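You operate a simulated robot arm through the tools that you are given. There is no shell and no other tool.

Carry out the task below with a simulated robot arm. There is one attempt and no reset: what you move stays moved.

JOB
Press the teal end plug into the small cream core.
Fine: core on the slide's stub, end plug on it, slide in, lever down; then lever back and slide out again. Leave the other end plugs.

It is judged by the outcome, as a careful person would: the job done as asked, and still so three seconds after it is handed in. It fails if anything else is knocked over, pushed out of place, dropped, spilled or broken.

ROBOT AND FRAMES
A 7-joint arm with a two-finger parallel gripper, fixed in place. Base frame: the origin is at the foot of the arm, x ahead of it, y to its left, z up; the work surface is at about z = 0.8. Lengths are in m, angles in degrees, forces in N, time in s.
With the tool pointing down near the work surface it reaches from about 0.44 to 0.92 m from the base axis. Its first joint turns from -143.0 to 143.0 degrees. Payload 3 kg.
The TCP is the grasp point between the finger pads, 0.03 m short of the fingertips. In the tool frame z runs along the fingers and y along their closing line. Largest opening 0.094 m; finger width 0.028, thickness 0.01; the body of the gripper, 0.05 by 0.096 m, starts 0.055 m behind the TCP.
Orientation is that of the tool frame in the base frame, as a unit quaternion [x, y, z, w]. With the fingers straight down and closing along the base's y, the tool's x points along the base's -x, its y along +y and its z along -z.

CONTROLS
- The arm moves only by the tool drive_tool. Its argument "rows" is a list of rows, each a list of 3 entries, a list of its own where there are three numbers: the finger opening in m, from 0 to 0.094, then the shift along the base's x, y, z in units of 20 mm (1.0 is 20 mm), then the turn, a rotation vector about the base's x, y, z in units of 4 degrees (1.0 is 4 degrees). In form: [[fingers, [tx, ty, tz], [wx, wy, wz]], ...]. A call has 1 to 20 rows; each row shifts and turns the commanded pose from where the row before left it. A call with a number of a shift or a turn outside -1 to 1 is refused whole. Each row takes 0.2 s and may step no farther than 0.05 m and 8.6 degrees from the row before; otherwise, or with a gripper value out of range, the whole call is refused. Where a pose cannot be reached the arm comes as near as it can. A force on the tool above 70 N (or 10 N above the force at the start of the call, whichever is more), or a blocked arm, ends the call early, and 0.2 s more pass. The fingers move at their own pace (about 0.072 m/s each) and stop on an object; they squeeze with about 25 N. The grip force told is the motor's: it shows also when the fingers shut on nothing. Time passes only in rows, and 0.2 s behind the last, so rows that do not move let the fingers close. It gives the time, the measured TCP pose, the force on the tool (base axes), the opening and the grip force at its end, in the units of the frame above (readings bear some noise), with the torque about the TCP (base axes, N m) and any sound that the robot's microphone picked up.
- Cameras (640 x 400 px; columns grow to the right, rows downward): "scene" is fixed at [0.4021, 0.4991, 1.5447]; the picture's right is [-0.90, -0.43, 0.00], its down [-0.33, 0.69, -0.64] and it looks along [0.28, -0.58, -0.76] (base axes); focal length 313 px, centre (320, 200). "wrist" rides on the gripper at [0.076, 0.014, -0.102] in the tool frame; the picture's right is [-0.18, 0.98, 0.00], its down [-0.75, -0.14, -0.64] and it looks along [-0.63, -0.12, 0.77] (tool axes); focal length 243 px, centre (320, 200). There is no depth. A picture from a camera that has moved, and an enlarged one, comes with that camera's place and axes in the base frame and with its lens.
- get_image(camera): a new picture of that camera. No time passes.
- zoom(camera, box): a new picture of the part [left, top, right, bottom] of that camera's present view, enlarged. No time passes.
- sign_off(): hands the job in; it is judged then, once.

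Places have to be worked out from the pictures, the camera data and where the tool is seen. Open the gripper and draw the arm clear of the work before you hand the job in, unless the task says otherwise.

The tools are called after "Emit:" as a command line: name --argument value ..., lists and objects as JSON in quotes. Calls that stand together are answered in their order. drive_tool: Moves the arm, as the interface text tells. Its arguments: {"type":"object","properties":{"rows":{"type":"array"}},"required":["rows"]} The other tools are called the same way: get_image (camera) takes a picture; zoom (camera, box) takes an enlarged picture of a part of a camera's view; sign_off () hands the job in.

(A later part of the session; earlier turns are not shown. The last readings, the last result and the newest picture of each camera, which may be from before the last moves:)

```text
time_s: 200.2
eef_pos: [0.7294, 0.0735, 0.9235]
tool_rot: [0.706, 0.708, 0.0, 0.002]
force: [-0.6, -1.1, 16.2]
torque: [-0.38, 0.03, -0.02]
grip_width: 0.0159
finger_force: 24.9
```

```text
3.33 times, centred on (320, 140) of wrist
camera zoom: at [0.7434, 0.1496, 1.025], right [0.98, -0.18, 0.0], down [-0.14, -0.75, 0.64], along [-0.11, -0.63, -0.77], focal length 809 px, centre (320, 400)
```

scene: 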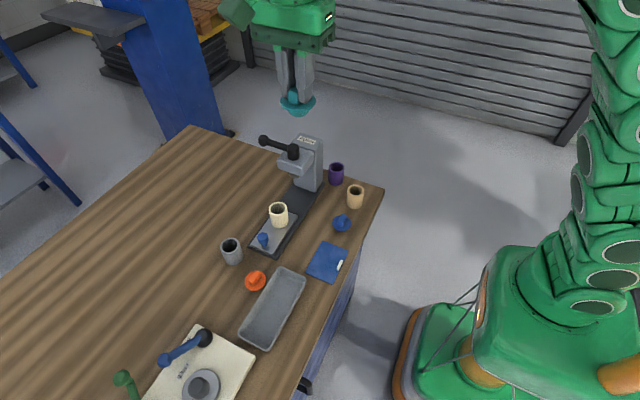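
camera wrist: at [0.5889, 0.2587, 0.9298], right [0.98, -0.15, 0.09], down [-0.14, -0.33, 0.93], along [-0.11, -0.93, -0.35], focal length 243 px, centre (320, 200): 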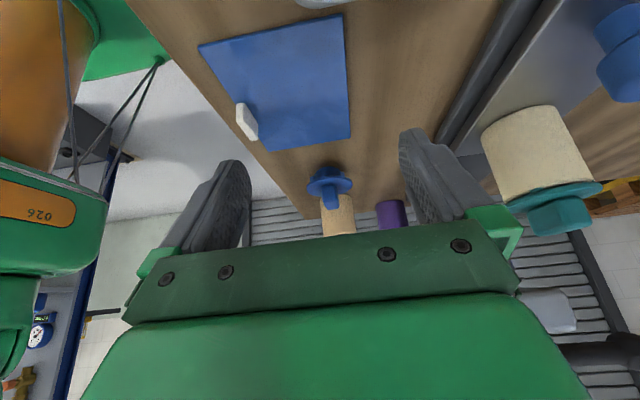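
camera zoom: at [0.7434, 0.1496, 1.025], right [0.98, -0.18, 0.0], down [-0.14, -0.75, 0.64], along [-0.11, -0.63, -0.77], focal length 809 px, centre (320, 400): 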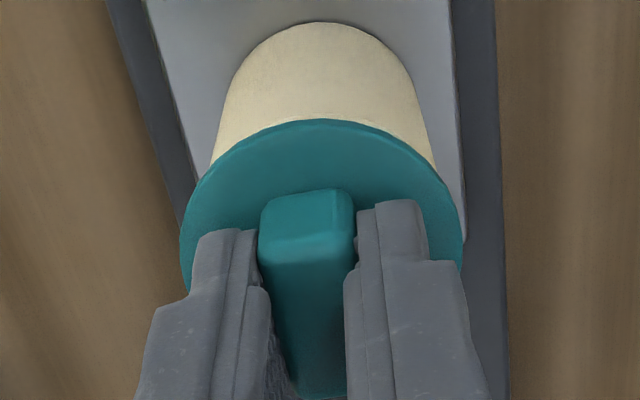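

Contact is one-sided (torque says the -y lugs), so the plug may have tipped a little in my grip. I'll take the plug to its original spot on the table to re-level and re-grip it; then also centre the core on the stub by probing. Lifting the plug now.

Emit:
drive_tool --rows '[[0.005, [0, 0, 0.2], [0, 0, 0]], [0.005, [0, 0, 0.5], [0, 0, 0]], [0.005, [0, 0, 0.5], [0, 0, 0]], [0.005, [0, 0, 0], [0, 0, 0]]]'

Emit:
zoom --camera "scene" --box '[262, 180, 306, 224]'

```text
time_s: 201.2
eef_pos: [0.7292, 0.0732, 0.9471]
tool_rot: [0.706, 0.708, -0.001, 0.001]
force: [0.7, -0.7, -0.4]
torque: [0.01, -0.01, 0.05]
grip_width: 0.0157
finger_force: 25.1
```

```text
9.09 times, centred on (284, 202) of scene
camera zoom: at [0.4021, 0.4991, 1.5447], right [-0.9, -0.43, 0.0], down [-0.33, 0.69, -0.64], along [0.28, -0.58, -0.76], focal length 2844 px, centre (647, 182)
```

zoom: 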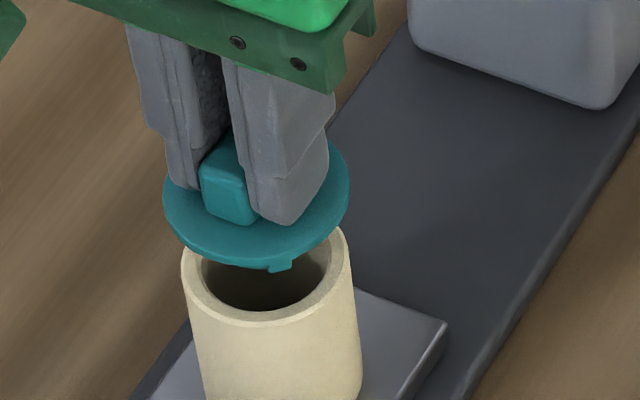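

Plug free, core stays. I carry the plug to the empty table spot near its origin, slightly further from the hub.

Emit:
drive_tool --rows '[[0.005, [0, 0, 1], [0, 0, 0]], [0.005, [0, 0, 1], [0, 0, 0]], [0.005, [-0.048, 0.963, 0], [0, 0, 0]], [0.005, [-0.048, 0.963, 0], [0, 0, 0]], [0.005, [-0.048, 0.963, 0], [0, 0, 0]], [0.005, [-0.048, 0.963, 0], [0, 0, 0]], [0.005, [-0.048, 0.963, 0], [0, 0, 0]], [0.005, [-0.048, 0.963, 0], [0, 0, 0]], [0.005, [-0.048, 0.963, 0], [0, 0, 0]], [0.005, [-0.048, 0.963, 0], [0, 0, 0]], [0.005, [-0.048, 0.963, 0], [0, 0, 0]], [0.005, [-0.048, 0.963, 0], [0, 0, 0]], [0.005, [-0.048, 0.963, 0], [0, 0, 0]], [0.005, [-0.048, 0.963, 0], [0, 0, 0]], [0.005, [-0.048, 0.963, 0], [0, 0, 0]], [0.005, [-0.048, 0.963, 0], [0, 0, 0]], [0.005, [-0.048, 0.963, 0], [0, 0, 0]], [0.005, [0, 0, 0], [0, 0, 0]]]'

Emit:
drive_tool --rows '[[0.005, [0, 0, -1], [0, 0, 0]], [0.005, [0, 0, -1], [0, 0, 0]], [0.005, [0, 0, -1], [0, 0, 0]], [0.005, [0, 0, -1], [0, 0, 0]], [0.005, [0, 0, -1], [0, 0, 0]], [0.005, [0, 0, -0.8], [0, 0, 0]], [0.005, [0, 0, 0], [0, 0, 0]]]'

Emit:
zoom --camera "scene" --box '[190, 270, 260, 340]'

```text
time_s: 205.1
eef_pos: [0.7178, 0.3644, 0.9862]
tool_rot: [0.706, 0.709, 0.0, 0.002]
force: [-0.9, 0.3, -0.9]
torque: [0.02, 0.01, 0.0]
grip_width: 0.0158
finger_force: 25.0
```

```text
time_s: 206.7
eef_pos: [0.7149, 0.366, 0.8694]
tool_rot: [0.706, 0.708, 0.0, 0.0]
force: [-0.1, -0.1, -0.4]
torque: [0.01, -0.01, 0.01]
grip_width: 0.0158
finger_force: 25.0
```

```text
5.71 times, centred on (225, 305) of scene
camera zoom: at [0.4021, 0.4991, 1.5447], right [-0.9, -0.43, 0.0], down [-0.33, 0.69, -0.64], along [0.28, -0.58, -0.76], focal length 1787 px, centre (863, -400)
```

zoom: 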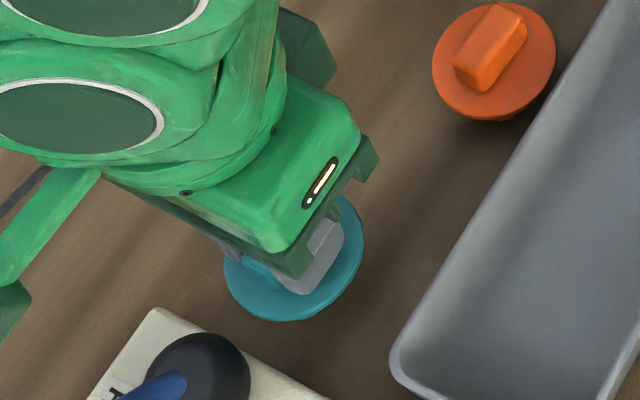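

Just above the table. I lower gently until it touches, to settle the plug flat.

Emit:
drive_tool --rows '[[0.005, [0, 0, -0.3], [0, 0, 0]], [0.005, [0, 0, -0.15], [0, 0, 0]], [0.005, [0, 0, -0.1], [0, 0, 0]], [0.005, [0, 0, 0], [0, 0, 0]]]'

Emit:
drive_tool --rows '[[0.005, [0, 0, -0.06], [0, 0, 0]], [0.005, [0, 0, 0], [0, 0, 0]]]'

Emit:
drive_tool --rows '[[0.005, [0, 0, -0.06], [0, 0, 0]], [0.005, [0, 0, 0], [0, 0, 0]]]'

```text
time_s: 207.7
eef_pos: [0.7145, 0.3636, 0.8601]
tool_rot: [0.706, 0.708, -0.001, 0.003]
force: [1.0, 0.1, -0.6]
torque: [-0.01, -0.01, 0.03]
grip_width: 0.0158
finger_force: 24.3
```

```text
time_s: 208.2
eef_pos: [0.714, 0.3638, 0.8585]
tool_rot: [0.706, 0.708, 0.0, 0.002]
force: [-0.9, 0.4, -0.6]
torque: [-0.03, -0.01, 0.0]
grip_width: 0.0156
finger_force: 24.7
```

```text
time_s: 208.8
eef_pos: [0.7156, 0.364, 0.859]
tool_rot: [0.706, 0.708, 0.0, 0.002]
force: [1.0, 0.6, 0.2]
torque: [-0.06, 0.0, 0.03]
grip_width: 0.0155
finger_force: 25.5
```

Emit:
drive_tool --rows '[[0.005, [0, 0, -0.05], [0, 0, 0]], [0.005, [0, 0, 0], [0, 0, 0]]]'

Emit:
drive_tool --rows '[[0.005, [0, 0, -0.05], [0, 0, 0]], [0.005, [0, 0, 0], [0, 0, 0]]]'

```text
time_s: 209.4
eef_pos: [0.7153, 0.3636, 0.8569]
tool_rot: [0.706, 0.708, -0.001, 0.002]
force: [0.4, -0.4, -0.3]
torque: [-0.01, -0.02, 0.0]
grip_width: 0.0156
finger_force: 24.7
```

```text
time_s: 210.1
eef_pos: [0.7146, 0.3651, 0.8555]
tool_rot: [0.706, 0.708, 0.0, 0.002]
force: [-0.8, 0.1, 0.9]
torque: [0.03, -0.01, 0.01]
grip_width: 0.0157
finger_force: 24.9
```

Emit:
drive_tool --rows '[[0.005, [0, 0, -0.05], [0, 0, 0]], [0.005, [0, 0, 0], [0, 0, 0]]]'

Emit:
drive_tool --rows '[[0.005, [0, 0, -0.04], [0, 0, 0]], [0.005, [0, 0, 0], [0, 0, 0]]]'

Emit:
zoom --camera "wrist" --box '[260, 80, 380, 200]'

```text
time_s: 210.7
eef_pos: [0.7155, 0.3655, 0.8556]
tool_rot: [0.706, 0.709, 0.0, 0.002]
force: [0.2, 1.0, -0.5]
torque: [-0.01, 0.02, -0.01]
grip_width: 0.0155
finger_force: 25.0
```

```text
time_s: 211.2
eef_pos: [0.7149, 0.3638, 0.855]
tool_rot: [0.706, 0.708, 0.0, 0.002]
force: [1.4, 0.1, 3.1]
torque: [-0.08, -0.04, 0.07]
grip_width: 0.0158
finger_force: 25.6
```

```text
3.33 times, centred on (320, 140) of wrist
camera zoom: at [0.7286, 0.4394, 0.955], right [0.98, -0.18, 0.0], down [-0.14, -0.75, 0.64], along [-0.11, -0.63, -0.77], focal length 809 px, centre (320, 400)
```

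zoom: 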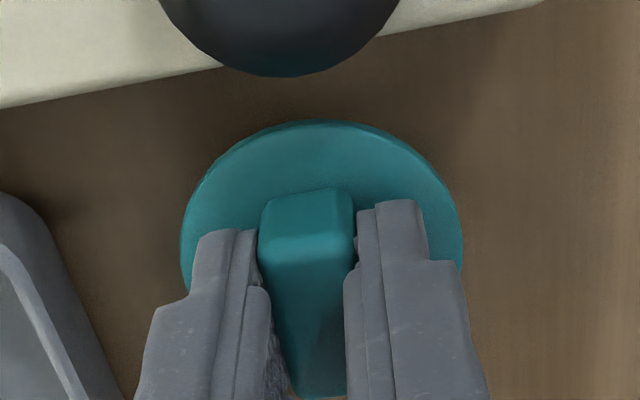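

It's on the table. I release it, let it settle flat, and look at it from a small hover.

Emit:
drive_tool --rows '[[0.02, [0, 0, 0], [0, 0, 0]], [0.04, [0, 0, 0], [0, 0, 0]], [0.04, [0, 0, 0], [0, 0, 0]], [0.04, [0, 0, 0.5], [0, 0, 0]], [0.04, [0, 0, 1], [0, 0, 0]], [0.04, [0, 0, 1], [0, 0, 0]], [0.04, [0, 0, 1], [0, 0, 0]], [0.04, [0, 0, 0.5], [0, 0, 0]], [0.04, [0, 0, 0], [0, 0, 0]]]'

Emit:
zoom --camera "wrist" --box '[270, 50, 370, 150]'

Emit:
zoom --camera "scene" --box '[200, 290, 245, 335]'

```text
time_s: 213.2
eef_pos: [0.7151, 0.3634, 0.9343]
tool_rot: [0.706, 0.708, 0.0, 0.001]
force: [0.0, -0.1, 0.8]
torque: [0.02, 0.0, -0.01]
grip_width: 0.04
finger_force: 0.2
```

```text
4.00 times, centred on (320, 100) of wrist
camera zoom: at [0.7289, 0.4382, 1.0354], right [0.98, -0.18, 0.0], down [-0.14, -0.75, 0.64], along [-0.12, -0.63, -0.76], focal length 970 px, centre (320, 600)
```

zoom: 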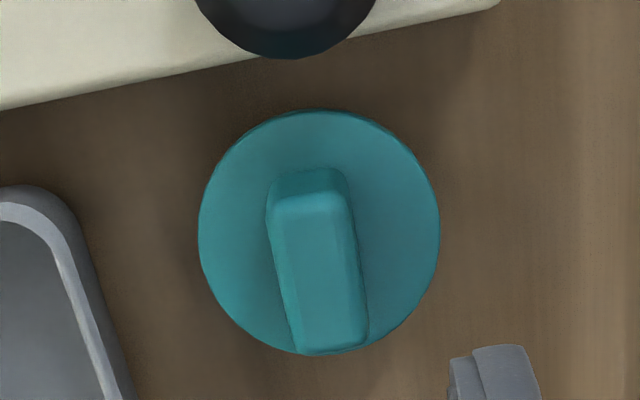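

```text
8.89 times, centred on (222, 312) of scene
camera zoom: at [0.4021, 0.4991, 1.5447], right [-0.9, -0.43, 0.0], down [-0.33, 0.69, -0.64], along [0.28, -0.58, -0.76], focal length 2780 px, centre (1187, -800)
```

zoom: 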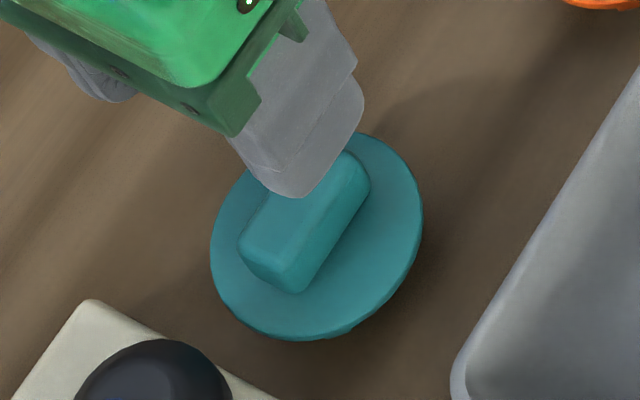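

The plug is safe on the table. Now I go to the core to grip it by its outside and find the stub's centre by feel.

Emit:
drive_tool --rows '[[0.04, [0, 0, 1], [0, 0, 0]], [0.06, [0, 0, 1], [0, 0, 0]], [0.085, [0, 0, 0.5], [0, 0, 0]], [0.085, [0.052, -0.967, 0], [0, 0, 0]], [0.085, [0.052, -0.967, 0], [0, 0, 0]], [0.085, [0.052, -0.967, 0], [0, 0, 0]], [0.085, [0.052, -0.967, 0], [0, 0, 0]], [0.085, [0.052, -0.967, 0], [0, 0, 0]], [0.085, [0.052, -0.967, 0], [0, 0, 0]], [0.085, [0.052, -0.967, 0], [0, 0, 0]], [0.085, [0.052, -0.967, 0], [0, 0, 0]], [0.085, [0.052, -0.967, 0], [0, 0, 0]], [0.085, [0.052, -0.967, 0], [0, 0, 0]], [0.085, [0.052, -0.967, 0], [0, 0, 0]], [0.085, [0.052, -0.967, 0], [0, 0, 0]], [0.085, [0.052, -0.967, 0], [0, 0, 0]], [0.085, [0.052, -0.967, 0], [0, 0, 0]], [0.085, [0.052, -0.967, 0], [0, 0, 0]], [0.085, [0, 0, 0], [0, 0, 0]]]'

Emit:
get_image --camera "wrist"

Emit:
zoom --camera "wrist" --box '[280, 50, 360, 150]'

```text
time_s: 217.2
eef_pos: [0.7313, 0.0749, 0.9851]
tool_rot: [0.706, 0.708, 0.0, 0.001]
force: [-0.6, -0.2, 0.8]
torque: [0.01, 0.01, -0.02]
grip_width: 0.0848
finger_force: 0.0
```

```text
taken
camera wrist: at [0.7448, 0.1495, 1.0856], right [0.98, -0.18, 0.0], down [-0.14, -0.75, 0.64], along [-0.11, -0.63, -0.77], focal length 243 px, centre (320, 200)
```

wrist: 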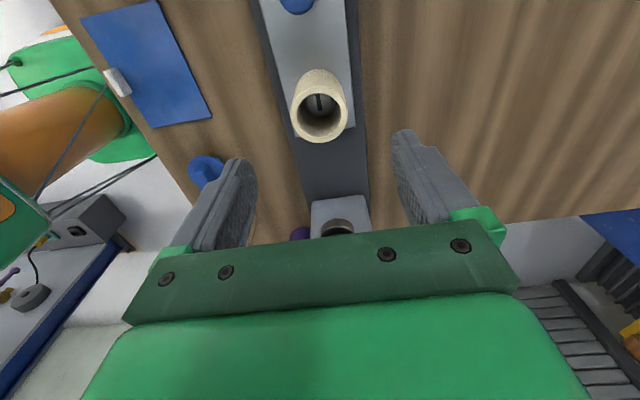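

```text
4.00 times, centred on (320, 100) of wrist
camera zoom: at [0.7448, 0.1495, 1.0856], right [0.98, -0.18, 0.0], down [-0.14, -0.75, 0.64], along [-0.11, -0.63, -0.77], focal length 970 px, centre (320, 600)
```

zoom: 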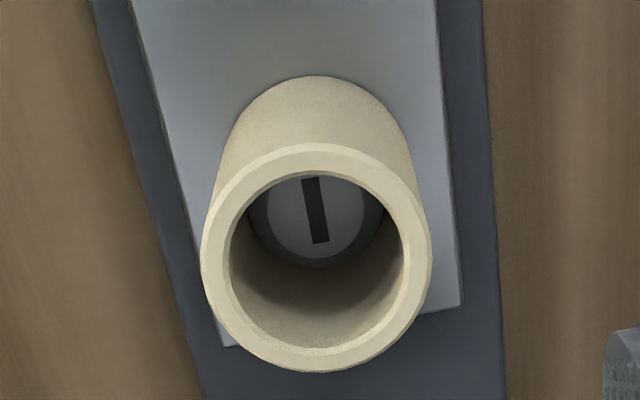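

I compare the core's present height on the stub with the picture taken right after I first placed it, using the same zoom box.

Emit:
zoom --camera "scene" --box '[230, 160, 330, 250]'

Emit:
zoom --camera "scene" --box '[266, 198, 298, 230]'

```text
4.44 times, centred on (280, 205) of scene
camera zoom: at [0.4021, 0.4991, 1.5447], right [-0.9, -0.43, 0.0], down [-0.33, 0.69, -0.64], along [0.28, -0.58, -0.76], focal length 1390 px, centre (498, 178)
```

zoom: 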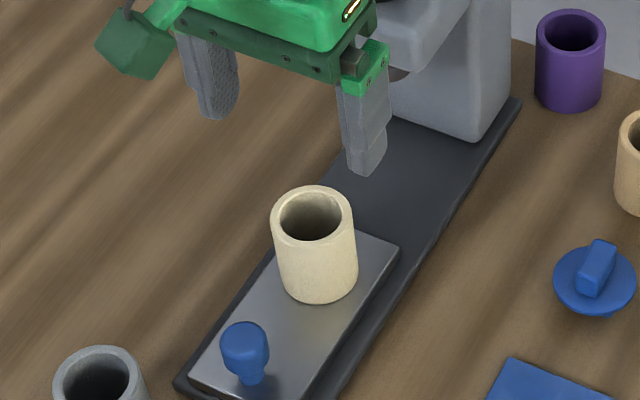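

```text
12.50 times, centred on (282, 214) of scene
camera zoom: at [0.4021, 0.4991, 1.5447], right [-0.9, -0.43, 0.0], down [-0.33, 0.69, -0.64], along [0.28, -0.58, -0.76], focal length 3910 px, centre (795, 25)
```

zoom: 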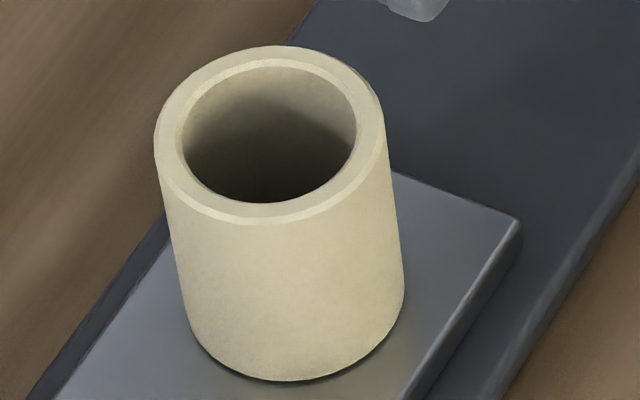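

Core height is the same as at first. My reading now: the core sat ~2 mm to +y on the stub, the ram bore down off-centre, and the loose spigot cocked and jammed in the bore. So I'll centre everything. First grip the core by its outside.

Emit:
drive_tool --rows '[[0.085, [-0.02, 0, -1], [0, 0, 0]], [0.085, [0, 0, -1], [0, 0, 0]], [0.085, [0, 0, -1], [0, 0, 0]], [0.085, [0, 0, -1], [0, 0, 0]], [0.085, [0, 0, -1], [0, 0, 0]], [0.085, [0, 0, -0.5], [0, 0, 0]], [0.085, [0, 0, 0], [0, 0, 0]]]'

Emit:
drive_tool --rows '[[0.06, [0, 0, 0], [0, 0, 0]], [0.04, [0, 0, 0], [0, 0, 0]], [0.04, [0, 0, 0], [0, 0, 0]], [0.04, [0, 0, 0], [0, 0, 0]]]'

Emit:
zoom --camera "wrist" --box '[260, 110, 380, 250]'

```text
time_s: 218.8
eef_pos: [0.7304, 0.0745, 0.8733]
tool_rot: [0.706, 0.708, 0.0, 0.002]
force: [-0.2, -0.5, -0.7]
torque: [0.0, -0.04, -0.02]
grip_width: 0.0853
finger_force: 0.0
```

```text
time_s: 219.8
eef_pos: [0.7316, 0.0747, 0.8731]
tool_rot: [0.706, 0.708, -0.001, 0.002]
force: [-2.5, -1.5, 0.0]
torque: [-0.04, 0.09, -0.02]
grip_width: 0.0489
finger_force: 25.2
```

```text
2.86 times, centred on (320, 180) of wrist
camera zoom: at [0.7442, 0.15, 0.9749], right [0.98, -0.18, 0.0], down [-0.14, -0.75, 0.64], along [-0.11, -0.63, -0.76], focal length 693 px, centre (320, 257)
```

zoom: 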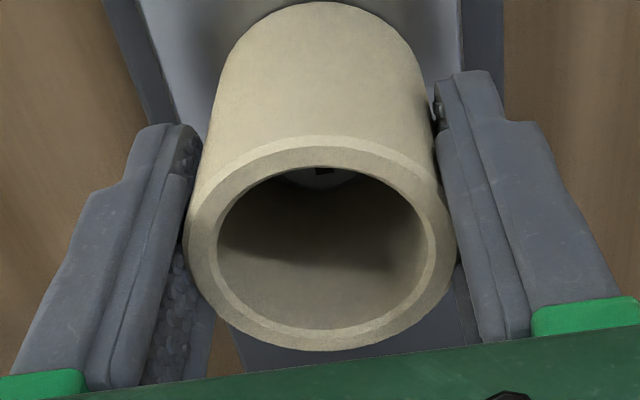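

The core is firmly held. I lift it 1.5 mm off the plate and probe -y and +y, then ±x, for stub contact.

Emit:
drive_tool --rows '[[0.04, [0, 0, 0.1], [0, 0, 0]], [0.04, [0, -0.05, 0], [0, 0, 0]], [0.04, [0, -0.05, 0], [0, 0, 0]], [0.04, [0, 0, 0], [0, 0, 0]]]'

Emit:
drive_tool --rows '[[0.04, [0, -0.05, 0], [0, 0, 0]], [0.04, [0, 0, 0], [0, 0, 0]]]'

Emit:
drive_tool --rows '[[0.04, [0, -0.05, 0], [0, 0, 0]], [0.04, [0, 0, 0], [0, 0, 0]]]'

Emit:
drive_tool --rows '[[0.04, [0, -0.05, 0], [0, 0, 0]], [0.04, [0, 0, 0], [0, 0, 0]]]'

```text
time_s: 220.8
eef_pos: [0.7313, 0.0726, 0.8754]
tool_rot: [0.706, 0.709, -0.001, 0.002]
force: [-0.4, 0.5, -1.1]
torque: [0.02, -0.01, 0.01]
grip_width: 0.0489
finger_force: 24.7
```

```text
time_s: 221.4
eef_pos: [0.7312, 0.072, 0.8764]
tool_rot: [0.705, 0.709, 0.0, 0.002]
force: [-1.0, 0.2, -0.5]
torque: [0.01, -0.03, 0.0]
grip_width: 0.0493
finger_force: 25.4
```

```text
time_s: 222.1
eef_pos: [0.73, 0.071, 0.877]
tool_rot: [0.706, 0.708, -0.001, 0.002]
force: [-1.4, 2.2, 0.8]
torque: [0.13, 0.02, -0.04]
grip_width: 0.0493
finger_force: 24.8
```

```text
time_s: 222.7
eef_pos: [0.7294, 0.069, 0.8752]
tool_rot: [0.706, 0.709, 0.0, 0.002]
force: [-1.3, 3.9, -1.9]
torque: [0.14, 0.05, -0.01]
grip_width: 0.0493
finger_force: 25.1
```

Contact on the -y side about 3.7 mm from where it stood. Now +y.

Emit:
drive_tool --rows '[[0.04, [0, 0.1, 0], [0, 0, 0]], [0.04, [0, 0.1, 0], [0, 0, 0]], [0.04, [0, 0.05, 0], [0, 0, 0]], [0.04, [0, 0, 0], [0, 0, 0]]]'

Emit:
drive_tool --rows '[[0.04, [0, 0.04, 0], [0, 0, 0]], [0.04, [0, 0, 0], [0, 0, 0]]]'

Emit:
drive_tool --rows '[[0.04, [0, 0.04, 0], [0, 0, 0]], [0.04, [0, 0, 0], [0, 0, 0]]]'

Emit:
drive_tool --rows '[[0.04, [0, 0.04, 0], [0, 0, 0]], [0.04, [0, 0, 0], [0, 0, 0]]]'

```text
time_s: 223.7
eef_pos: [0.7301, 0.0745, 0.8754]
tool_rot: [0.706, 0.709, 0.0, 0.002]
force: [0.0, -1.4, -0.7]
torque: [-0.08, -0.03, -0.01]
grip_width: 0.0488
finger_force: 24.4
```

```text
time_s: 224.2
eef_pos: [0.7301, 0.0748, 0.8753]
tool_rot: [0.705, 0.709, -0.001, 0.002]
force: [1.4, -8.3, -2.0]
torque: [-0.38, -0.08, -0.02]
grip_width: 0.0489
finger_force: 25.3
```

```text
time_s: 224.8
eef_pos: [0.729, 0.0764, 0.8761]
tool_rot: [0.706, 0.709, 0.0, 0.003]
force: [5.0, -11.3, -1.5]
torque: [-0.47, -0.11, -0.05]
grip_width: 0.0491
finger_force: 25.2
```

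```text
time_s: 225.4
eef_pos: [0.7295, 0.0771, 0.8758]
tool_rot: [0.706, 0.708, -0.001, 0.002]
force: [4.4, -11.5, -0.8]
torque: [-0.46, -0.18, -0.06]
grip_width: 0.0489
finger_force: 25.0
```

Contact on +y right at the starting place. I re-probe gently, stopping at small forces, to find both limits precisely.

Emit:
drive_tool --rows '[[0.04, [0, -0.1, 0], [0, 0, 0]], [0.04, [0, -0.08, 0], [0, 0, 0]], [0.04, [0, 0, 0], [0, 0, 0]]]'

Emit:
drive_tool --rows '[[0.04, [0, -0.05, 0], [0, 0, 0]], [0.04, [0, 0, 0], [0, 0, 0]]]'

Emit:
drive_tool --rows '[[0.04, [0, -0.05, 0], [0, 0, 0]], [0.04, [0, 0, 0], [0, 0, 0]]]'

Emit:
drive_tool --rows '[[0.04, [0, -0.05, 0], [0, 0, 0]], [0.04, [0, 0, 0], [0, 0, 0]]]'

```text
time_s: 226.2
eef_pos: [0.7301, 0.073, 0.876]
tool_rot: [0.706, 0.708, -0.001, 0.001]
force: [-0.2, 0.0, -1.4]
torque: [0.03, 0.01, 0.0]
grip_width: 0.049
finger_force: 25.5
```

```text
time_s: 226.8
eef_pos: [0.7289, 0.0726, 0.8763]
tool_rot: [0.706, 0.708, -0.001, 0.002]
force: [-0.7, 1.0, -1.0]
torque: [0.07, 0.05, 0.0]
grip_width: 0.0488
finger_force: 24.9
```

```text
time_s: 227.4
eef_pos: [0.7302, 0.0711, 0.876]
tool_rot: [0.706, 0.709, -0.001, 0.002]
force: [-3.3, 3.0, -1.1]
torque: [0.18, 0.17, 0.0]
grip_width: 0.049
finger_force: 25.2
```

```text
time_s: 228.1
eef_pos: [0.7305, 0.0695, 0.8768]
tool_rot: [0.706, 0.708, -0.001, 0.001]
force: [-2.8, 3.3, 0.0]
torque: [0.18, 0.1, 0.0]
grip_width: 0.0486
finger_force: 24.6
```

Emit:
drive_tool --rows '[[0.04, [0, 0.05, 0], [0, 0, 0]], [0.04, [0, 0.05, 0], [0, 0, 0]], [0.04, [0, 0, 0], [0, 0, 0]]]'

Emit:
drive_tool --rows '[[0.04, [0, 0.04, 0], [0, 0, 0]], [0.04, [0, 0, 0], [0, 0, 0]]]'

Emit:
drive_tool --rows '[[0.04, [0, 0.04, 0], [0, 0, 0]], [0.04, [0, 0, 0], [0, 0, 0]]]'

Emit:
drive_tool --rows '[[0.04, [0, 0.04, 0], [0, 0, 0]], [0.04, [0, 0, 0], [0, 0, 0]]]'

```text
time_s: 228.8
eef_pos: [0.7306, 0.0728, 0.8764]
tool_rot: [0.706, 0.708, 0.0, 0.002]
force: [-0.3, 0.0, -0.4]
torque: [-0.02, 0.03, 0.0]
grip_width: 0.0489
finger_force: 24.3
```

```text
time_s: 229.4
eef_pos: [0.7296, 0.0735, 0.8766]
tool_rot: [0.706, 0.709, 0.0, 0.002]
force: [-0.3, -0.1, -0.9]
torque: [0.01, -0.01, 0.01]
grip_width: 0.0487
finger_force: 25.0
```

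```text
time_s: 230.1
eef_pos: [0.7299, 0.0743, 0.8768]
tool_rot: [0.706, 0.708, -0.001, 0.003]
force: [-0.8, 0.0, -0.6]
torque: [-0.03, 0.01, -0.04]
grip_width: 0.0487
finger_force: 25.1
```

```text
time_s: 230.7
eef_pos: [0.7288, 0.0759, 0.8766]
tool_rot: [0.706, 0.708, -0.001, 0.002]
force: [0.4, 0.2, -1.0]
torque: [0.03, 0.03, 0.02]
grip_width: 0.0491
finger_force: 25.0
```

Emit:
drive_tool --rows '[[0.04, [0, 0.04, 0], [0, 0, 0]], [0.04, [0, 0, 0], [0, 0, 0]]]'

Emit:
drive_tool --rows '[[0.04, [0, 0.04, 0], [0, 0, 0]], [0.04, [0, 0, 0], [0, 0, 0]]]'

Emit:
zoom --camera "wrist" --box '[260, 110, 380, 250]'

```text
time_s: 231.2
eef_pos: [0.7297, 0.0764, 0.8773]
tool_rot: [0.706, 0.708, 0.0, 0.002]
force: [0.9, -1.3, -0.7]
torque: [-0.04, -0.03, 0.03]
grip_width: 0.049
finger_force: 24.5
```

```text
time_s: 231.8
eef_pos: [0.7304, 0.0767, 0.8766]
tool_rot: [0.706, 0.708, -0.001, 0.002]
force: [2.0, -6.2, 1.5]
torque: [-0.31, -0.11, 0.01]
grip_width: 0.0489
finger_force: 25.5
```

```text
2.86 times, centred on (320, 180) of wrist
camera zoom: at [0.7431, 0.1521, 0.9774], right [0.98, -0.18, 0.0], down [-0.14, -0.75, 0.64], along [-0.11, -0.63, -0.76], focal length 693 px, centre (320, 257)
```

zoom: 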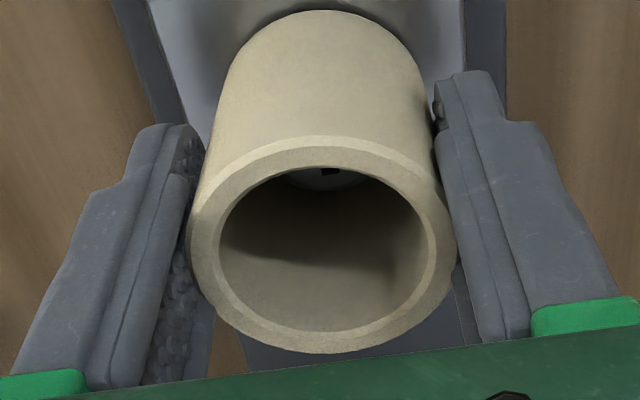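

The core tends to tip in the grip when probing, so I set it back on the plate, release it, and will instead nudge it low down from outside with closed fingers against the stub's limits.

Emit:
drive_tool --rows '[[0.04, [0, -0.1, 0], [0, 0, 0]], [0.04, [0, 0, -0.1], [0, 0, 0]], [0.04, [0, 0, -0.03], [0, 0, 0]], [0.04, [0, 0, 0], [0, 0, 0]], [0.06, [0, 0, 0], [0, 0, 0]], [0.085, [0, 0, 0], [0, 0, 0]], [0.085, [0, 0, 0], [0, 0, 0]], [0.085, [0, 0, 1], [0, 0, 0]], [0.085, [0, 0, 1], [0, 0, 0]], [0.085, [0, 0, 1], [0, 0, 0]], [0.085, [0, 0, 1], [0, 0, 0]], [0.085, [0, 0, 1], [0, 0, 0]], [0.085, [0, 0, 0], [0, 0, 0]]]'

Emit:
zoom --camera "wrist" --box '[280, 50, 360, 150]'

Emit:
zoom --camera "scene" --box '[266, 198, 298, 230]'

```text
time_s: 234.7
eef_pos: [0.7299, 0.0748, 0.9721]
tool_rot: [0.705, 0.709, -0.001, 0.002]
force: [0.5, 0.2, 0.4]
torque: [0.0, 0.0, -0.03]
grip_width: 0.085
finger_force: 0.1
```

```text
4.00 times, centred on (320, 100) of wrist
camera zoom: at [0.7434, 0.1496, 1.0742], right [0.98, -0.18, 0.0], down [-0.14, -0.75, 0.64], along [-0.11, -0.63, -0.77], focal length 970 px, centre (320, 600)
```

zoom: 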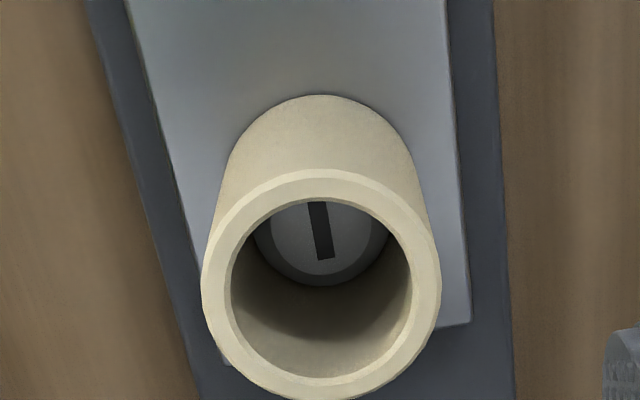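

```text
12.50 times, centred on (282, 214) of scene
camera zoom: at [0.4021, 0.4991, 1.5447], right [-0.9, -0.43, 0.0], down [-0.33, 0.69, -0.64], along [0.28, -0.58, -0.76], focal length 3910 px, centre (795, 25)
```

zoom: 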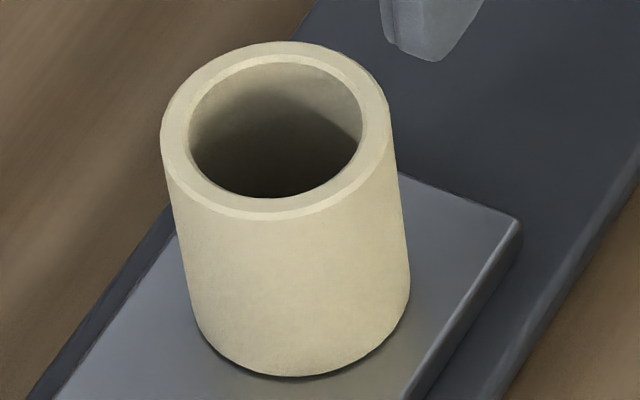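

The core moved (-0.8, -1.8) mm and stands level. Now I probe: closed fingers down on its +y side, then push gently -y to find the stub limit.

Emit:
drive_tool --rows '[[0.05, [0.02, 1, 0], [0, 0, 0]], [0.0, [0, 1, 0], [0, 0, 0]], [0.0, [0, 0.4, 0], [0, 0, 0]], [0.0, [0, 0, -1], [0, 0, 0]], [0.0, [0, 0, -1], [0, 0, 0]], [0.0, [0, 0, -1], [0, 0, 0]], [0.0, [0, 0, -1], [0, 0, 0]], [0.0, [0, 0, -1], [0, 0, 0]], [0.0, [0, 0, -0.7], [0, 0, 0]], [0.0, [0, 0, 0], [0, 0, 0]]]'

Emit:
zoom --camera "wrist" --box '[240, 100, 400, 240]'

Emit:
zoom --camera "scene" --box '[240, 190, 300, 250]'

```text
time_s: 236.8
eef_pos: [0.7316, 0.1232, 0.8585]
tool_rot: [0.706, 0.709, -0.001, 0.001]
force: [0.1, 0.4, 0.6]
torque: [0.02, 0.02, 0.02]
grip_width: 0.0
finger_force: 24.8
```

```text
2.86 times, centred on (320, 170) of wrist
camera zoom: at [0.7446, 0.1978, 0.9603], right [0.98, -0.18, 0.0], down [-0.14, -0.75, 0.64], along [-0.11, -0.63, -0.77], focal length 693 px, centre (320, 286)
```

zoom: 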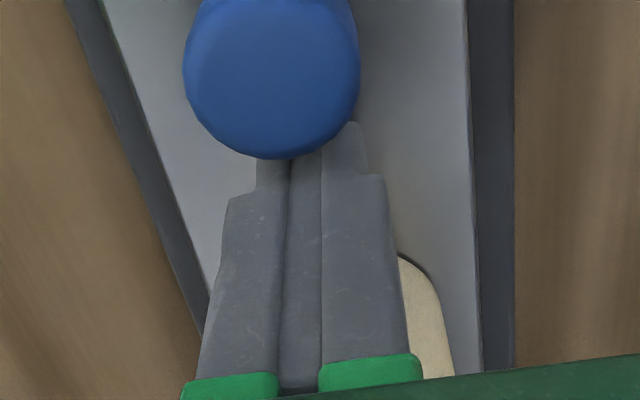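

```text
6.67 times, centred on (270, 220) of scene
camera zoom: at [0.4021, 0.4991, 1.5447], right [-0.9, -0.43, 0.0], down [-0.33, 0.69, -0.64], along [0.28, -0.58, -0.76], focal length 2085 px, centre (653, 67)
```

zoom: 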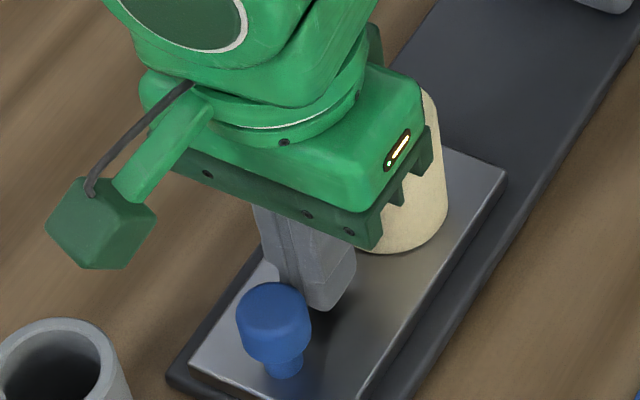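

In position between knob and core. Pushing -y gently in 1 mm steps.

Emit:
drive_tool --rows '[[0.0, [0, -0.3, 0], [0, 0, 0]], [0.0, [0, -0.2, 0], [0, 0, 0]], [0.0, [0, -0.1, 0], [0, 0, 0]], [0.0, [0, 0, 0], [0, 0, 0]]]'

Emit:
drive_tool --rows '[[0.0, [0, -0.05, 0], [0, 0, 0]], [0.0, [0, 0, 0], [0, 0, 0]]]'

Emit:
drive_tool --rows '[[0.0, [0, -0.05, 0], [0, 0, 0]], [0.0, [0, 0, 0], [0, 0, 0]]]'

Emit:
drive_tool --rows '[[0.0, [0, -0.05, 0], [0, 0, 0]], [0.0, [0, 0, 0], [0, 0, 0]]]'

```text
time_s: 237.8
eef_pos: [0.7307, 0.1104, 0.8599]
tool_rot: [0.706, 0.709, -0.001, 0.002]
force: [0.0, -0.4, 0.1]
torque: [0.03, -0.03, 0.02]
grip_width: 0.0
finger_force: 25.5
```

```text
time_s: 238.4
eef_pos: [0.731, 0.1099, 0.8585]
tool_rot: [0.706, 0.708, 0.0, 0.002]
force: [0.1, 0.2, 1.0]
torque: [0.0, 0.01, -0.03]
grip_width: 0.0
finger_force: 24.8
```

```text
time_s: 239.1
eef_pos: [0.7314, 0.1085, 0.8597]
tool_rot: [0.706, 0.708, -0.001, 0.001]
force: [0.5, 0.6, 0.2]
torque: [-0.01, -0.04, -0.04]
grip_width: 0.0001
finger_force: 25.2
```

```text
time_s: 239.7
eef_pos: [0.7303, 0.1076, 0.8604]
tool_rot: [0.706, 0.708, -0.001, 0.003]
force: [-0.6, 0.7, 0.4]
torque: [0.01, 0.01, -0.05]
grip_width: 0.0
finger_force: 25.1
```

Emit:
drive_tool --rows '[[0.0, [0, -0.05, 0], [0, 0, 0]], [0.0, [0, 0, 0], [0, 0, 0]]]'

Emit:
drive_tool --rows '[[0.0, [0, -0.05, 0], [0, 0, 0]], [0.0, [0, 0, 0], [0, 0, 0]]]'

Emit:
zoom --camera "scene" --box '[266, 198, 298, 230]'

```text
time_s: 240.2
eef_pos: [0.7303, 0.107, 0.8597]
tool_rot: [0.706, 0.709, -0.001, 0.002]
force: [-0.3, 2.5, 0.4]
torque: [-0.02, 0.01, -0.01]
grip_width: 0.0
finger_force: 25.1
```

```text
time_s: 240.8
eef_pos: [0.73, 0.1055, 0.859]
tool_rot: [0.706, 0.708, 0.001, 0.002]
force: [0.0, 3.9, 0.1]
torque: [-0.01, -0.01, -0.08]
grip_width: 0.0002
finger_force: 24.7
```

```text
12.50 times, centred on (282, 214) of scene
camera zoom: at [0.4021, 0.4991, 1.5447], right [-0.9, -0.43, 0.0], down [-0.33, 0.69, -0.64], along [0.28, -0.58, -0.76], focal length 3910 px, centre (795, 25)
```

zoom: 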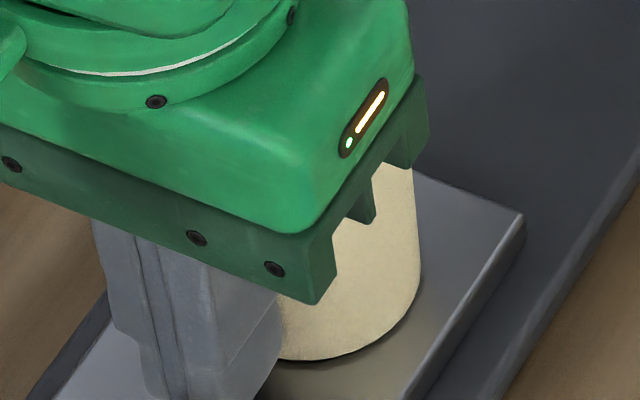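

Contact plateaus at 2.5-4 N: that is the stub being pushed (and the slide beginning to creep), so the core's -y limit is known: core now at ≈ 0.0676, play about ±2.1 mm. I rise, re-grip the core and shift it +2.1 mm to the middle.

Emit:
drive_tool --rows '[[0.0, [0, 0.1, 0], [0, 0, 0]], [0.0, [0, 0, 1], [0, 0, 0]], [0.0, [0, 0, 1], [0, 0, 0]], [0.0, [0, 0, 1], [0, 0, 0]], [0.02, [0, 0, 1], [0, 0, 0]], [0.05, [0, 0, 1], [0, 0, 0]], [0.085, [0, 0, 0.5], [0, 0, 0]], [0.085, [0, -1, 0], [0, 0, 0]], [0.085, [0, -1, 0], [0, 0, 0]], [0.085, [0, 0, 0], [0, 0, 0]]]'

Emit:
zoom --camera "wrist" --box '[280, 50, 360, 150]'

Emit:
zoom --camera "scene" --box '[266, 198, 298, 230]'

```text
time_s: 243.1
eef_pos: [0.7316, 0.0665, 0.9692]
tool_rot: [0.707, 0.707, -0.001, 0.002]
force: [0.4, -0.6, 1.1]
torque: [0.01, 0.04, 0.02]
grip_width: 0.0847
finger_force: 0.0
```

```text
4.00 times, centred on (320, 100) of wrist
camera zoom: at [0.7438, 0.1425, 1.0696], right [0.98, -0.18, 0.0], down [-0.14, -0.75, 0.64], along [-0.11, -0.63, -0.76], focal length 970 px, centre (320, 600)
```

zoom: 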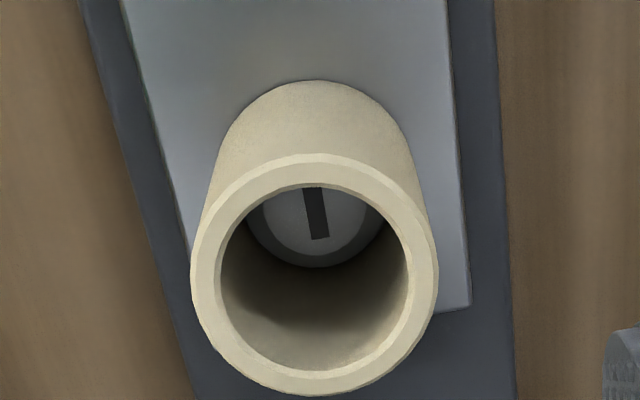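

```text
12.50 times, centred on (282, 214) of scene
camera zoom: at [0.4021, 0.4991, 1.5447], right [-0.9, -0.43, 0.0], down [-0.33, 0.69, -0.64], along [0.28, -0.58, -0.76], focal length 3910 px, centre (795, 25)
```

zoom: 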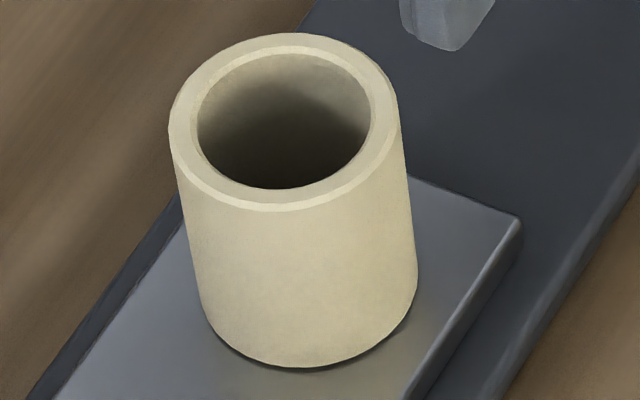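

The slide hasn't moved (plate corner unchanged); the core is at its -y limit, total play about 4.7 mm, and its x is in line with the stub. I grip it, shift it +2.3 mm and release.

Emit:
drive_tool --rows '[[0.085, [-0.055, 0.04, -0.8], [0, 0, 0]], [0.085, [0, 0, -1], [0, 0, 0]], [0.085, [0, 0, -1], [0, 0, 0]], [0.085, [0, 0, -1], [0, 0, 0]], [0.085, [0, 0, -1], [0, 0, 0]], [0.085, [0, 0, 0], [0, 0, 0]], [0.06, [0, 0, 0], [0, 0, 0]], [0.04, [0, 0, 0], [0, 0, 0]], [0.04, [0, 0, 0], [0, 0, 0]], [0.04, [0, 0, 0], [0, 0, 0]]]'

Emit:
drive_tool --rows '[[0.04, [0, 0.06, 0], [0, 0, 0]], [0.04, [0, 0.055, 0], [0, 0, 0]], [0.04, [0, 0, 0], [0, 0, 0]]]'

Emit:
zoom --camera "scene" --box '[266, 198, 298, 230]'

```text
time_s: 245.2
eef_pos: [0.7286, 0.0709, 0.8731]
tool_rot: [0.706, 0.708, -0.001, 0.002]
force: [2.0, 0.4, -0.9]
torque: [0.01, -0.02, 0.03]
grip_width: 0.0485
finger_force: 25.6
```

```text
time_s: 246.1
eef_pos: [0.729, 0.0714, 0.8734]
tool_rot: [0.706, 0.709, -0.001, 0.001]
force: [0.0, -0.3, 0.4]
torque: [-0.01, 0.0, -0.01]
grip_width: 0.0483
finger_force: 25.0
```

```text
12.50 times, centred on (282, 214) of scene
camera zoom: at [0.4021, 0.4991, 1.5447], right [-0.9, -0.43, 0.0], down [-0.33, 0.69, -0.64], along [0.28, -0.58, -0.76], focal length 3910 px, centre (795, 25)
```

zoom: 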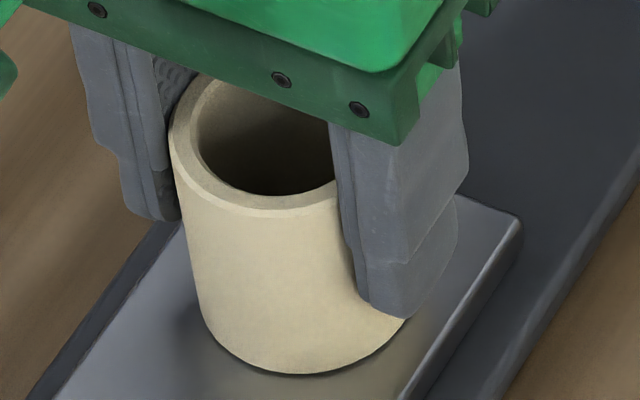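

No contact forces; the core is between its limits. I release and rise to check.

Emit:
drive_tool --rows '[[0.06, [0, 0, 0], [0, 0, 0]], [0.085, [0, 0, 0], [0, 0, 0]], [0.085, [0, 0, 0], [0, 0, 0]], [0.085, [0, 0, 1], [0, 0, 0]], [0.085, [0, 0, 1], [0, 0, 0]], [0.085, [0, 0, 1], [0, 0, 0]], [0.085, [0, 0, 1], [0, 0, 0]], [0.085, [0, 0, 1], [0, 0, 0]], [0.085, [0, 0, 1], [0, 0, 0]], [0.085, [0, 0, 0], [0, 0, 0]]]'

Emit:
zoom --camera "scene" --box '[266, 198, 298, 230]'

Emit:
zoom --camera "wrist" --box '[280, 50, 360, 150]'

```text
time_s: 248.2
eef_pos: [0.7293, 0.0714, 0.9937]
tool_rot: [0.706, 0.709, 0.0, 0.002]
force: [-0.5, -0.7, 0.8]
torque: [-0.03, 0.03, 0.0]
grip_width: 0.085
finger_force: 0.1
```

```text
12.50 times, centred on (282, 214) of scene
camera zoom: at [0.4021, 0.4991, 1.5447], right [-0.9, -0.43, 0.0], down [-0.33, 0.69, -0.64], along [0.28, -0.58, -0.76], focal length 3910 px, centre (795, 25)
```

zoom: 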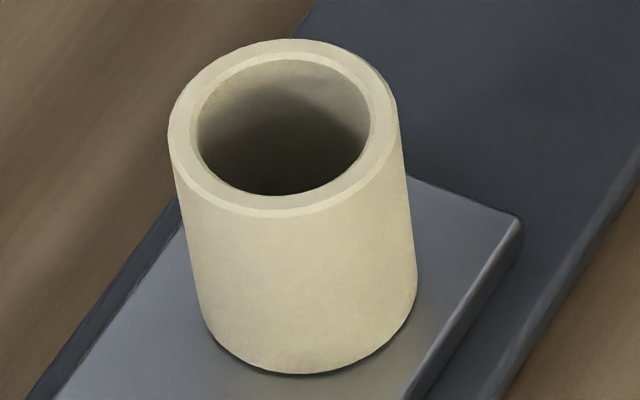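

```text
4.00 times, centred on (320, 100) of wrist
camera zoom: at [0.7413, 0.1463, 1.095], right [0.98, -0.18, 0.0], down [-0.14, -0.75, 0.64], along [-0.11, -0.63, -0.77], focal length 970 px, centre (320, 600)
```

zoom: 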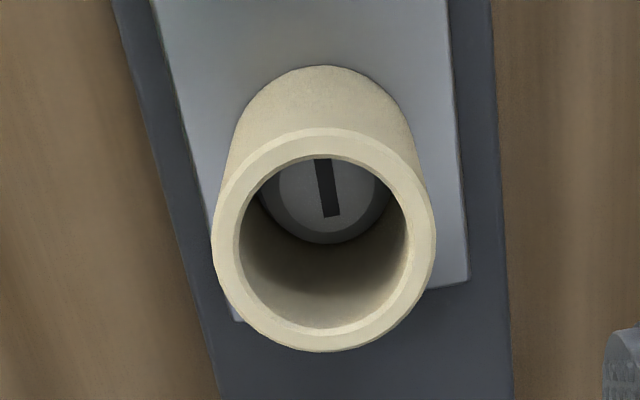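

The core is now near the middle of its play. Back to the plug on the table.

Emit:
drive_tool --rows '[[0.06, [-0.046, 0.98, 0], [0, 0, 0]], [0.04, [-0.046, 0.98, 0], [0, 0, 0]], [0.04, [-0.046, 0.98, 0], [0, 0, 0]], [0.04, [-0.046, 0.98, 0], [0, 0, 0]], [0.04, [-0.046, 0.98, 0], [0, 0, 0]], [0.04, [-0.046, 0.98, 0], [0, 0, 0]], [0.04, [-0.046, 0.98, 0], [0, 0, 0]], [0.04, [-0.046, 0.98, 0], [0, 0, 0]], [0.04, [-0.046, 0.98, 0], [0, 0, 0]], [0.04, [-0.046, 0.98, 0], [0, 0, 0]], [0.04, [-0.046, 0.98, 0], [0, 0, 0]], [0.04, [-0.046, 0.98, 0], [0, 0, 0]], [0.04, [-0.046, 0.98, 0], [0, 0, 0]], [0.04, [-0.046, 0.98, 0], [0, 0, 0]], [0.04, [-0.046, 0.98, 0], [0, 0, 0]], [0.04, [0, 0, -1], [0, 0, 0]], [0.04, [0, 0, -1], [0, 0, 0]], [0.04, [0, 0, -1], [0, 0, 0]], [0.04, [0, 0, 0], [0, 0, 0]]]'

Emit:
zoom --camera "wrist" --box '[260, 60, 380, 180]'

```text
time_s: 252.2
eef_pos: [0.7153, 0.3651, 0.934]
tool_rot: [0.706, 0.708, 0.0, 0.002]
force: [-0.1, -0.2, -0.8]
torque: [-0.01, 0.0, -0.01]
grip_width: 0.0401
finger_force: 0.0
```

```text
3.33 times, centred on (320, 120) of wrist
camera zoom: at [0.7284, 0.4402, 1.0346], right [0.98, -0.18, 0.0], down [-0.14, -0.75, 0.64], along [-0.11, -0.63, -0.76], focal length 809 px, centre (320, 467)
```

zoom: 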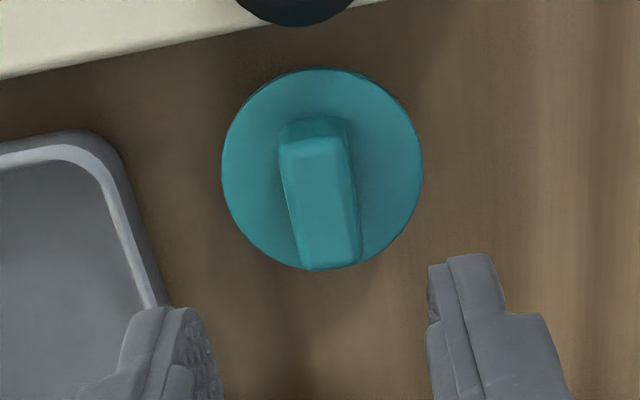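

Plug centre (0.7159, 0.365). I descend and grip the tab squarely.

Emit:
drive_tool --rows '[[0.04, [0.03, 0, -1], [0, 0, 0]], [0.04, [0, 0, -1], [0, 0, 0]], [0.04, [0, 0, -1], [0, 0, 0]], [0.04, [0, 0, -0.9], [0, 0, 0]], [0.04, [0, 0, -0.1], [0, 0, 0]], [0.04, [0, 0, 0], [0, 0, 0]], [0.02, [0, 0, 0], [0, 0, 0]], [0.005, [0, 0, 0], [0, 0, 0]], [0.005, [0, 0, 0], [0, 0, 0]], [0.005, [0, 0, 0], [0, 0, 0]]]'

Emit:
drive_tool --rows '[[0.005, [0, 0, 0.3], [0, 0, 0]], [0.005, [0, 0, 0.7], [0, 0, 0]], [0.005, [0, 0, 1], [0, 0, 0]], [0.005, [0, 0, 1], [0, 0, 0]], [0.005, [0, 0, 1], [0, 0, 0]], [0.005, [0, 0, 1], [0, 0, 0]], [0.005, [0, 0, 1], [0, 0, 0]], [0.005, [0, 0, 1], [0, 0, 0]], [0.005, [0, 0, 0], [0, 0, 0]]]'

Emit:
zoom --camera "wrist" --box '[260, 90, 380, 210]'

```text
time_s: 254.4
eef_pos: [0.7152, 0.3639, 0.8526]
tool_rot: [0.706, 0.708, 0.0, 0.002]
force: [2.7, 1.2, 9.9]
torque: [0.04, -0.06, 0.04]
grip_width: 0.0157
finger_force: 25.1
```

```text
time_s: 256.4
eef_pos: [0.7175, 0.3657, 0.9921]
tool_rot: [0.706, 0.708, 0.0, 0.001]
force: [0.2, 0.3, -0.7]
torque: [0.0, 0.02, -0.01]
grip_width: 0.0158
finger_force: 24.9
```

```text
3.33 times, centred on (320, 150) of wrist
camera zoom: at [0.7297, 0.44, 1.0932], right [0.98, -0.18, 0.0], down [-0.14, -0.75, 0.64], along [-0.11, -0.63, -0.77], focal length 809 px, centre (320, 367)
```

zoom: 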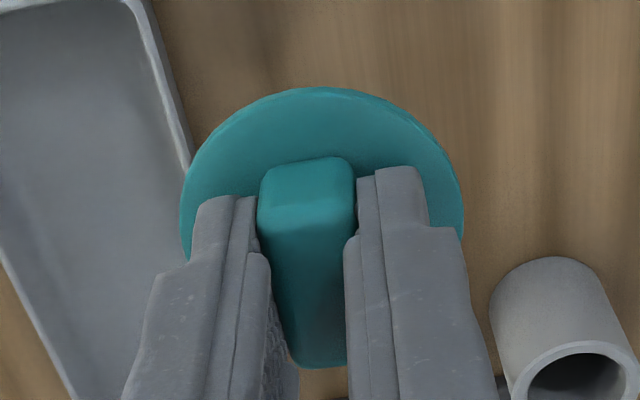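

The plug is gripped square (fingertips flush on the disc). I carry it back over the core.

Emit:
drive_tool --rows '[[0.005, [0.046, -0.973, 0], [0, 0, 0]], [0.005, [0.046, -0.973, 0], [0, 0, 0]], [0.005, [0.046, -0.973, 0], [0, 0, 0]], [0.005, [0.046, -0.973, 0], [0, 0, 0]], [0.005, [0.046, -0.973, 0], [0, 0, 0]], [0.005, [0.046, -0.973, 0], [0, 0, 0]], [0.005, [0.046, -0.973, 0], [0, 0, 0]], [0.005, [0.046, -0.973, 0], [0, 0, 0]], [0.005, [0.046, -0.973, 0], [0, 0, 0]], [0.005, [0.046, -0.973, 0], [0, 0, 0]], [0.005, [0.046, -0.973, 0], [0, 0, 0]], [0.005, [0.046, -0.973, 0], [0, 0, 0]], [0.005, [0.046, -0.973, 0], [0, 0, 0]], [0.005, [0.046, -0.973, 0], [0, 0, 0]], [0.005, [0.046, -0.973, 0], [0, 0, 0]], [0.005, [0, 0, 0], [0, 0, 0]]]'

Emit:
drive_tool --rows '[[0.005, [0, 0, -1], [0, 0, 0]], [0.005, [0, 0, -1], [0, 0, 0]], [0.005, [0, 0, -0.5], [0, 0, 0]], [0.005, [0, 0, 0], [0, 0, 0]]]'

Emit:
zoom --camera "wrist" --box '[260, 70, 380, 190]'

Emit:
zoom --camera "scene" --box '[265, 188, 301, 224]'

```text
time_s: 259.9
eef_pos: [0.7311, 0.0713, 0.9933]
tool_rot: [0.705, 0.709, -0.001, 0.002]
force: [1.0, -0.1, -0.1]
torque: [0.02, -0.02, -0.01]
grip_width: 0.0155
finger_force: 24.5
```

```text
time_s: 260.9
eef_pos: [0.7291, 0.0734, 0.9426]
tool_rot: [0.705, 0.709, -0.001, 0.001]
force: [0.3, -0.5, -0.9]
torque: [-0.02, -0.03, 0.01]
grip_width: 0.0155
finger_force: 24.9
```

```text
3.33 times, centred on (320, 130) of wrist
camera zoom: at [0.7433, 0.1483, 1.0442], right [0.98, -0.18, 0.0], down [-0.14, -0.75, 0.64], along [-0.11, -0.63, -0.77], focal length 809 px, centre (320, 433)
```

zoom: 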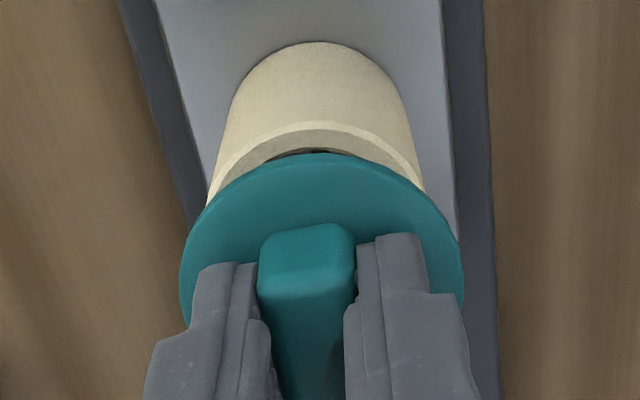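

```text
11.11 times, centred on (283, 206) of scene
camera zoom: at [0.4021, 0.4991, 1.5447], right [-0.9, -0.43, 0.0], down [-0.33, 0.69, -0.64], along [0.28, -0.58, -0.76], focal length 3475 px, centre (731, 133)
```

zoom: 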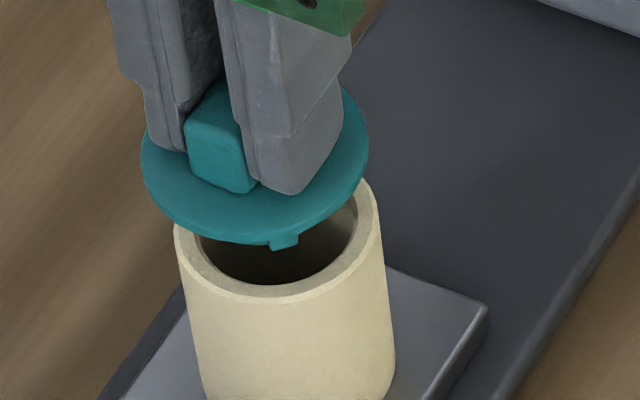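

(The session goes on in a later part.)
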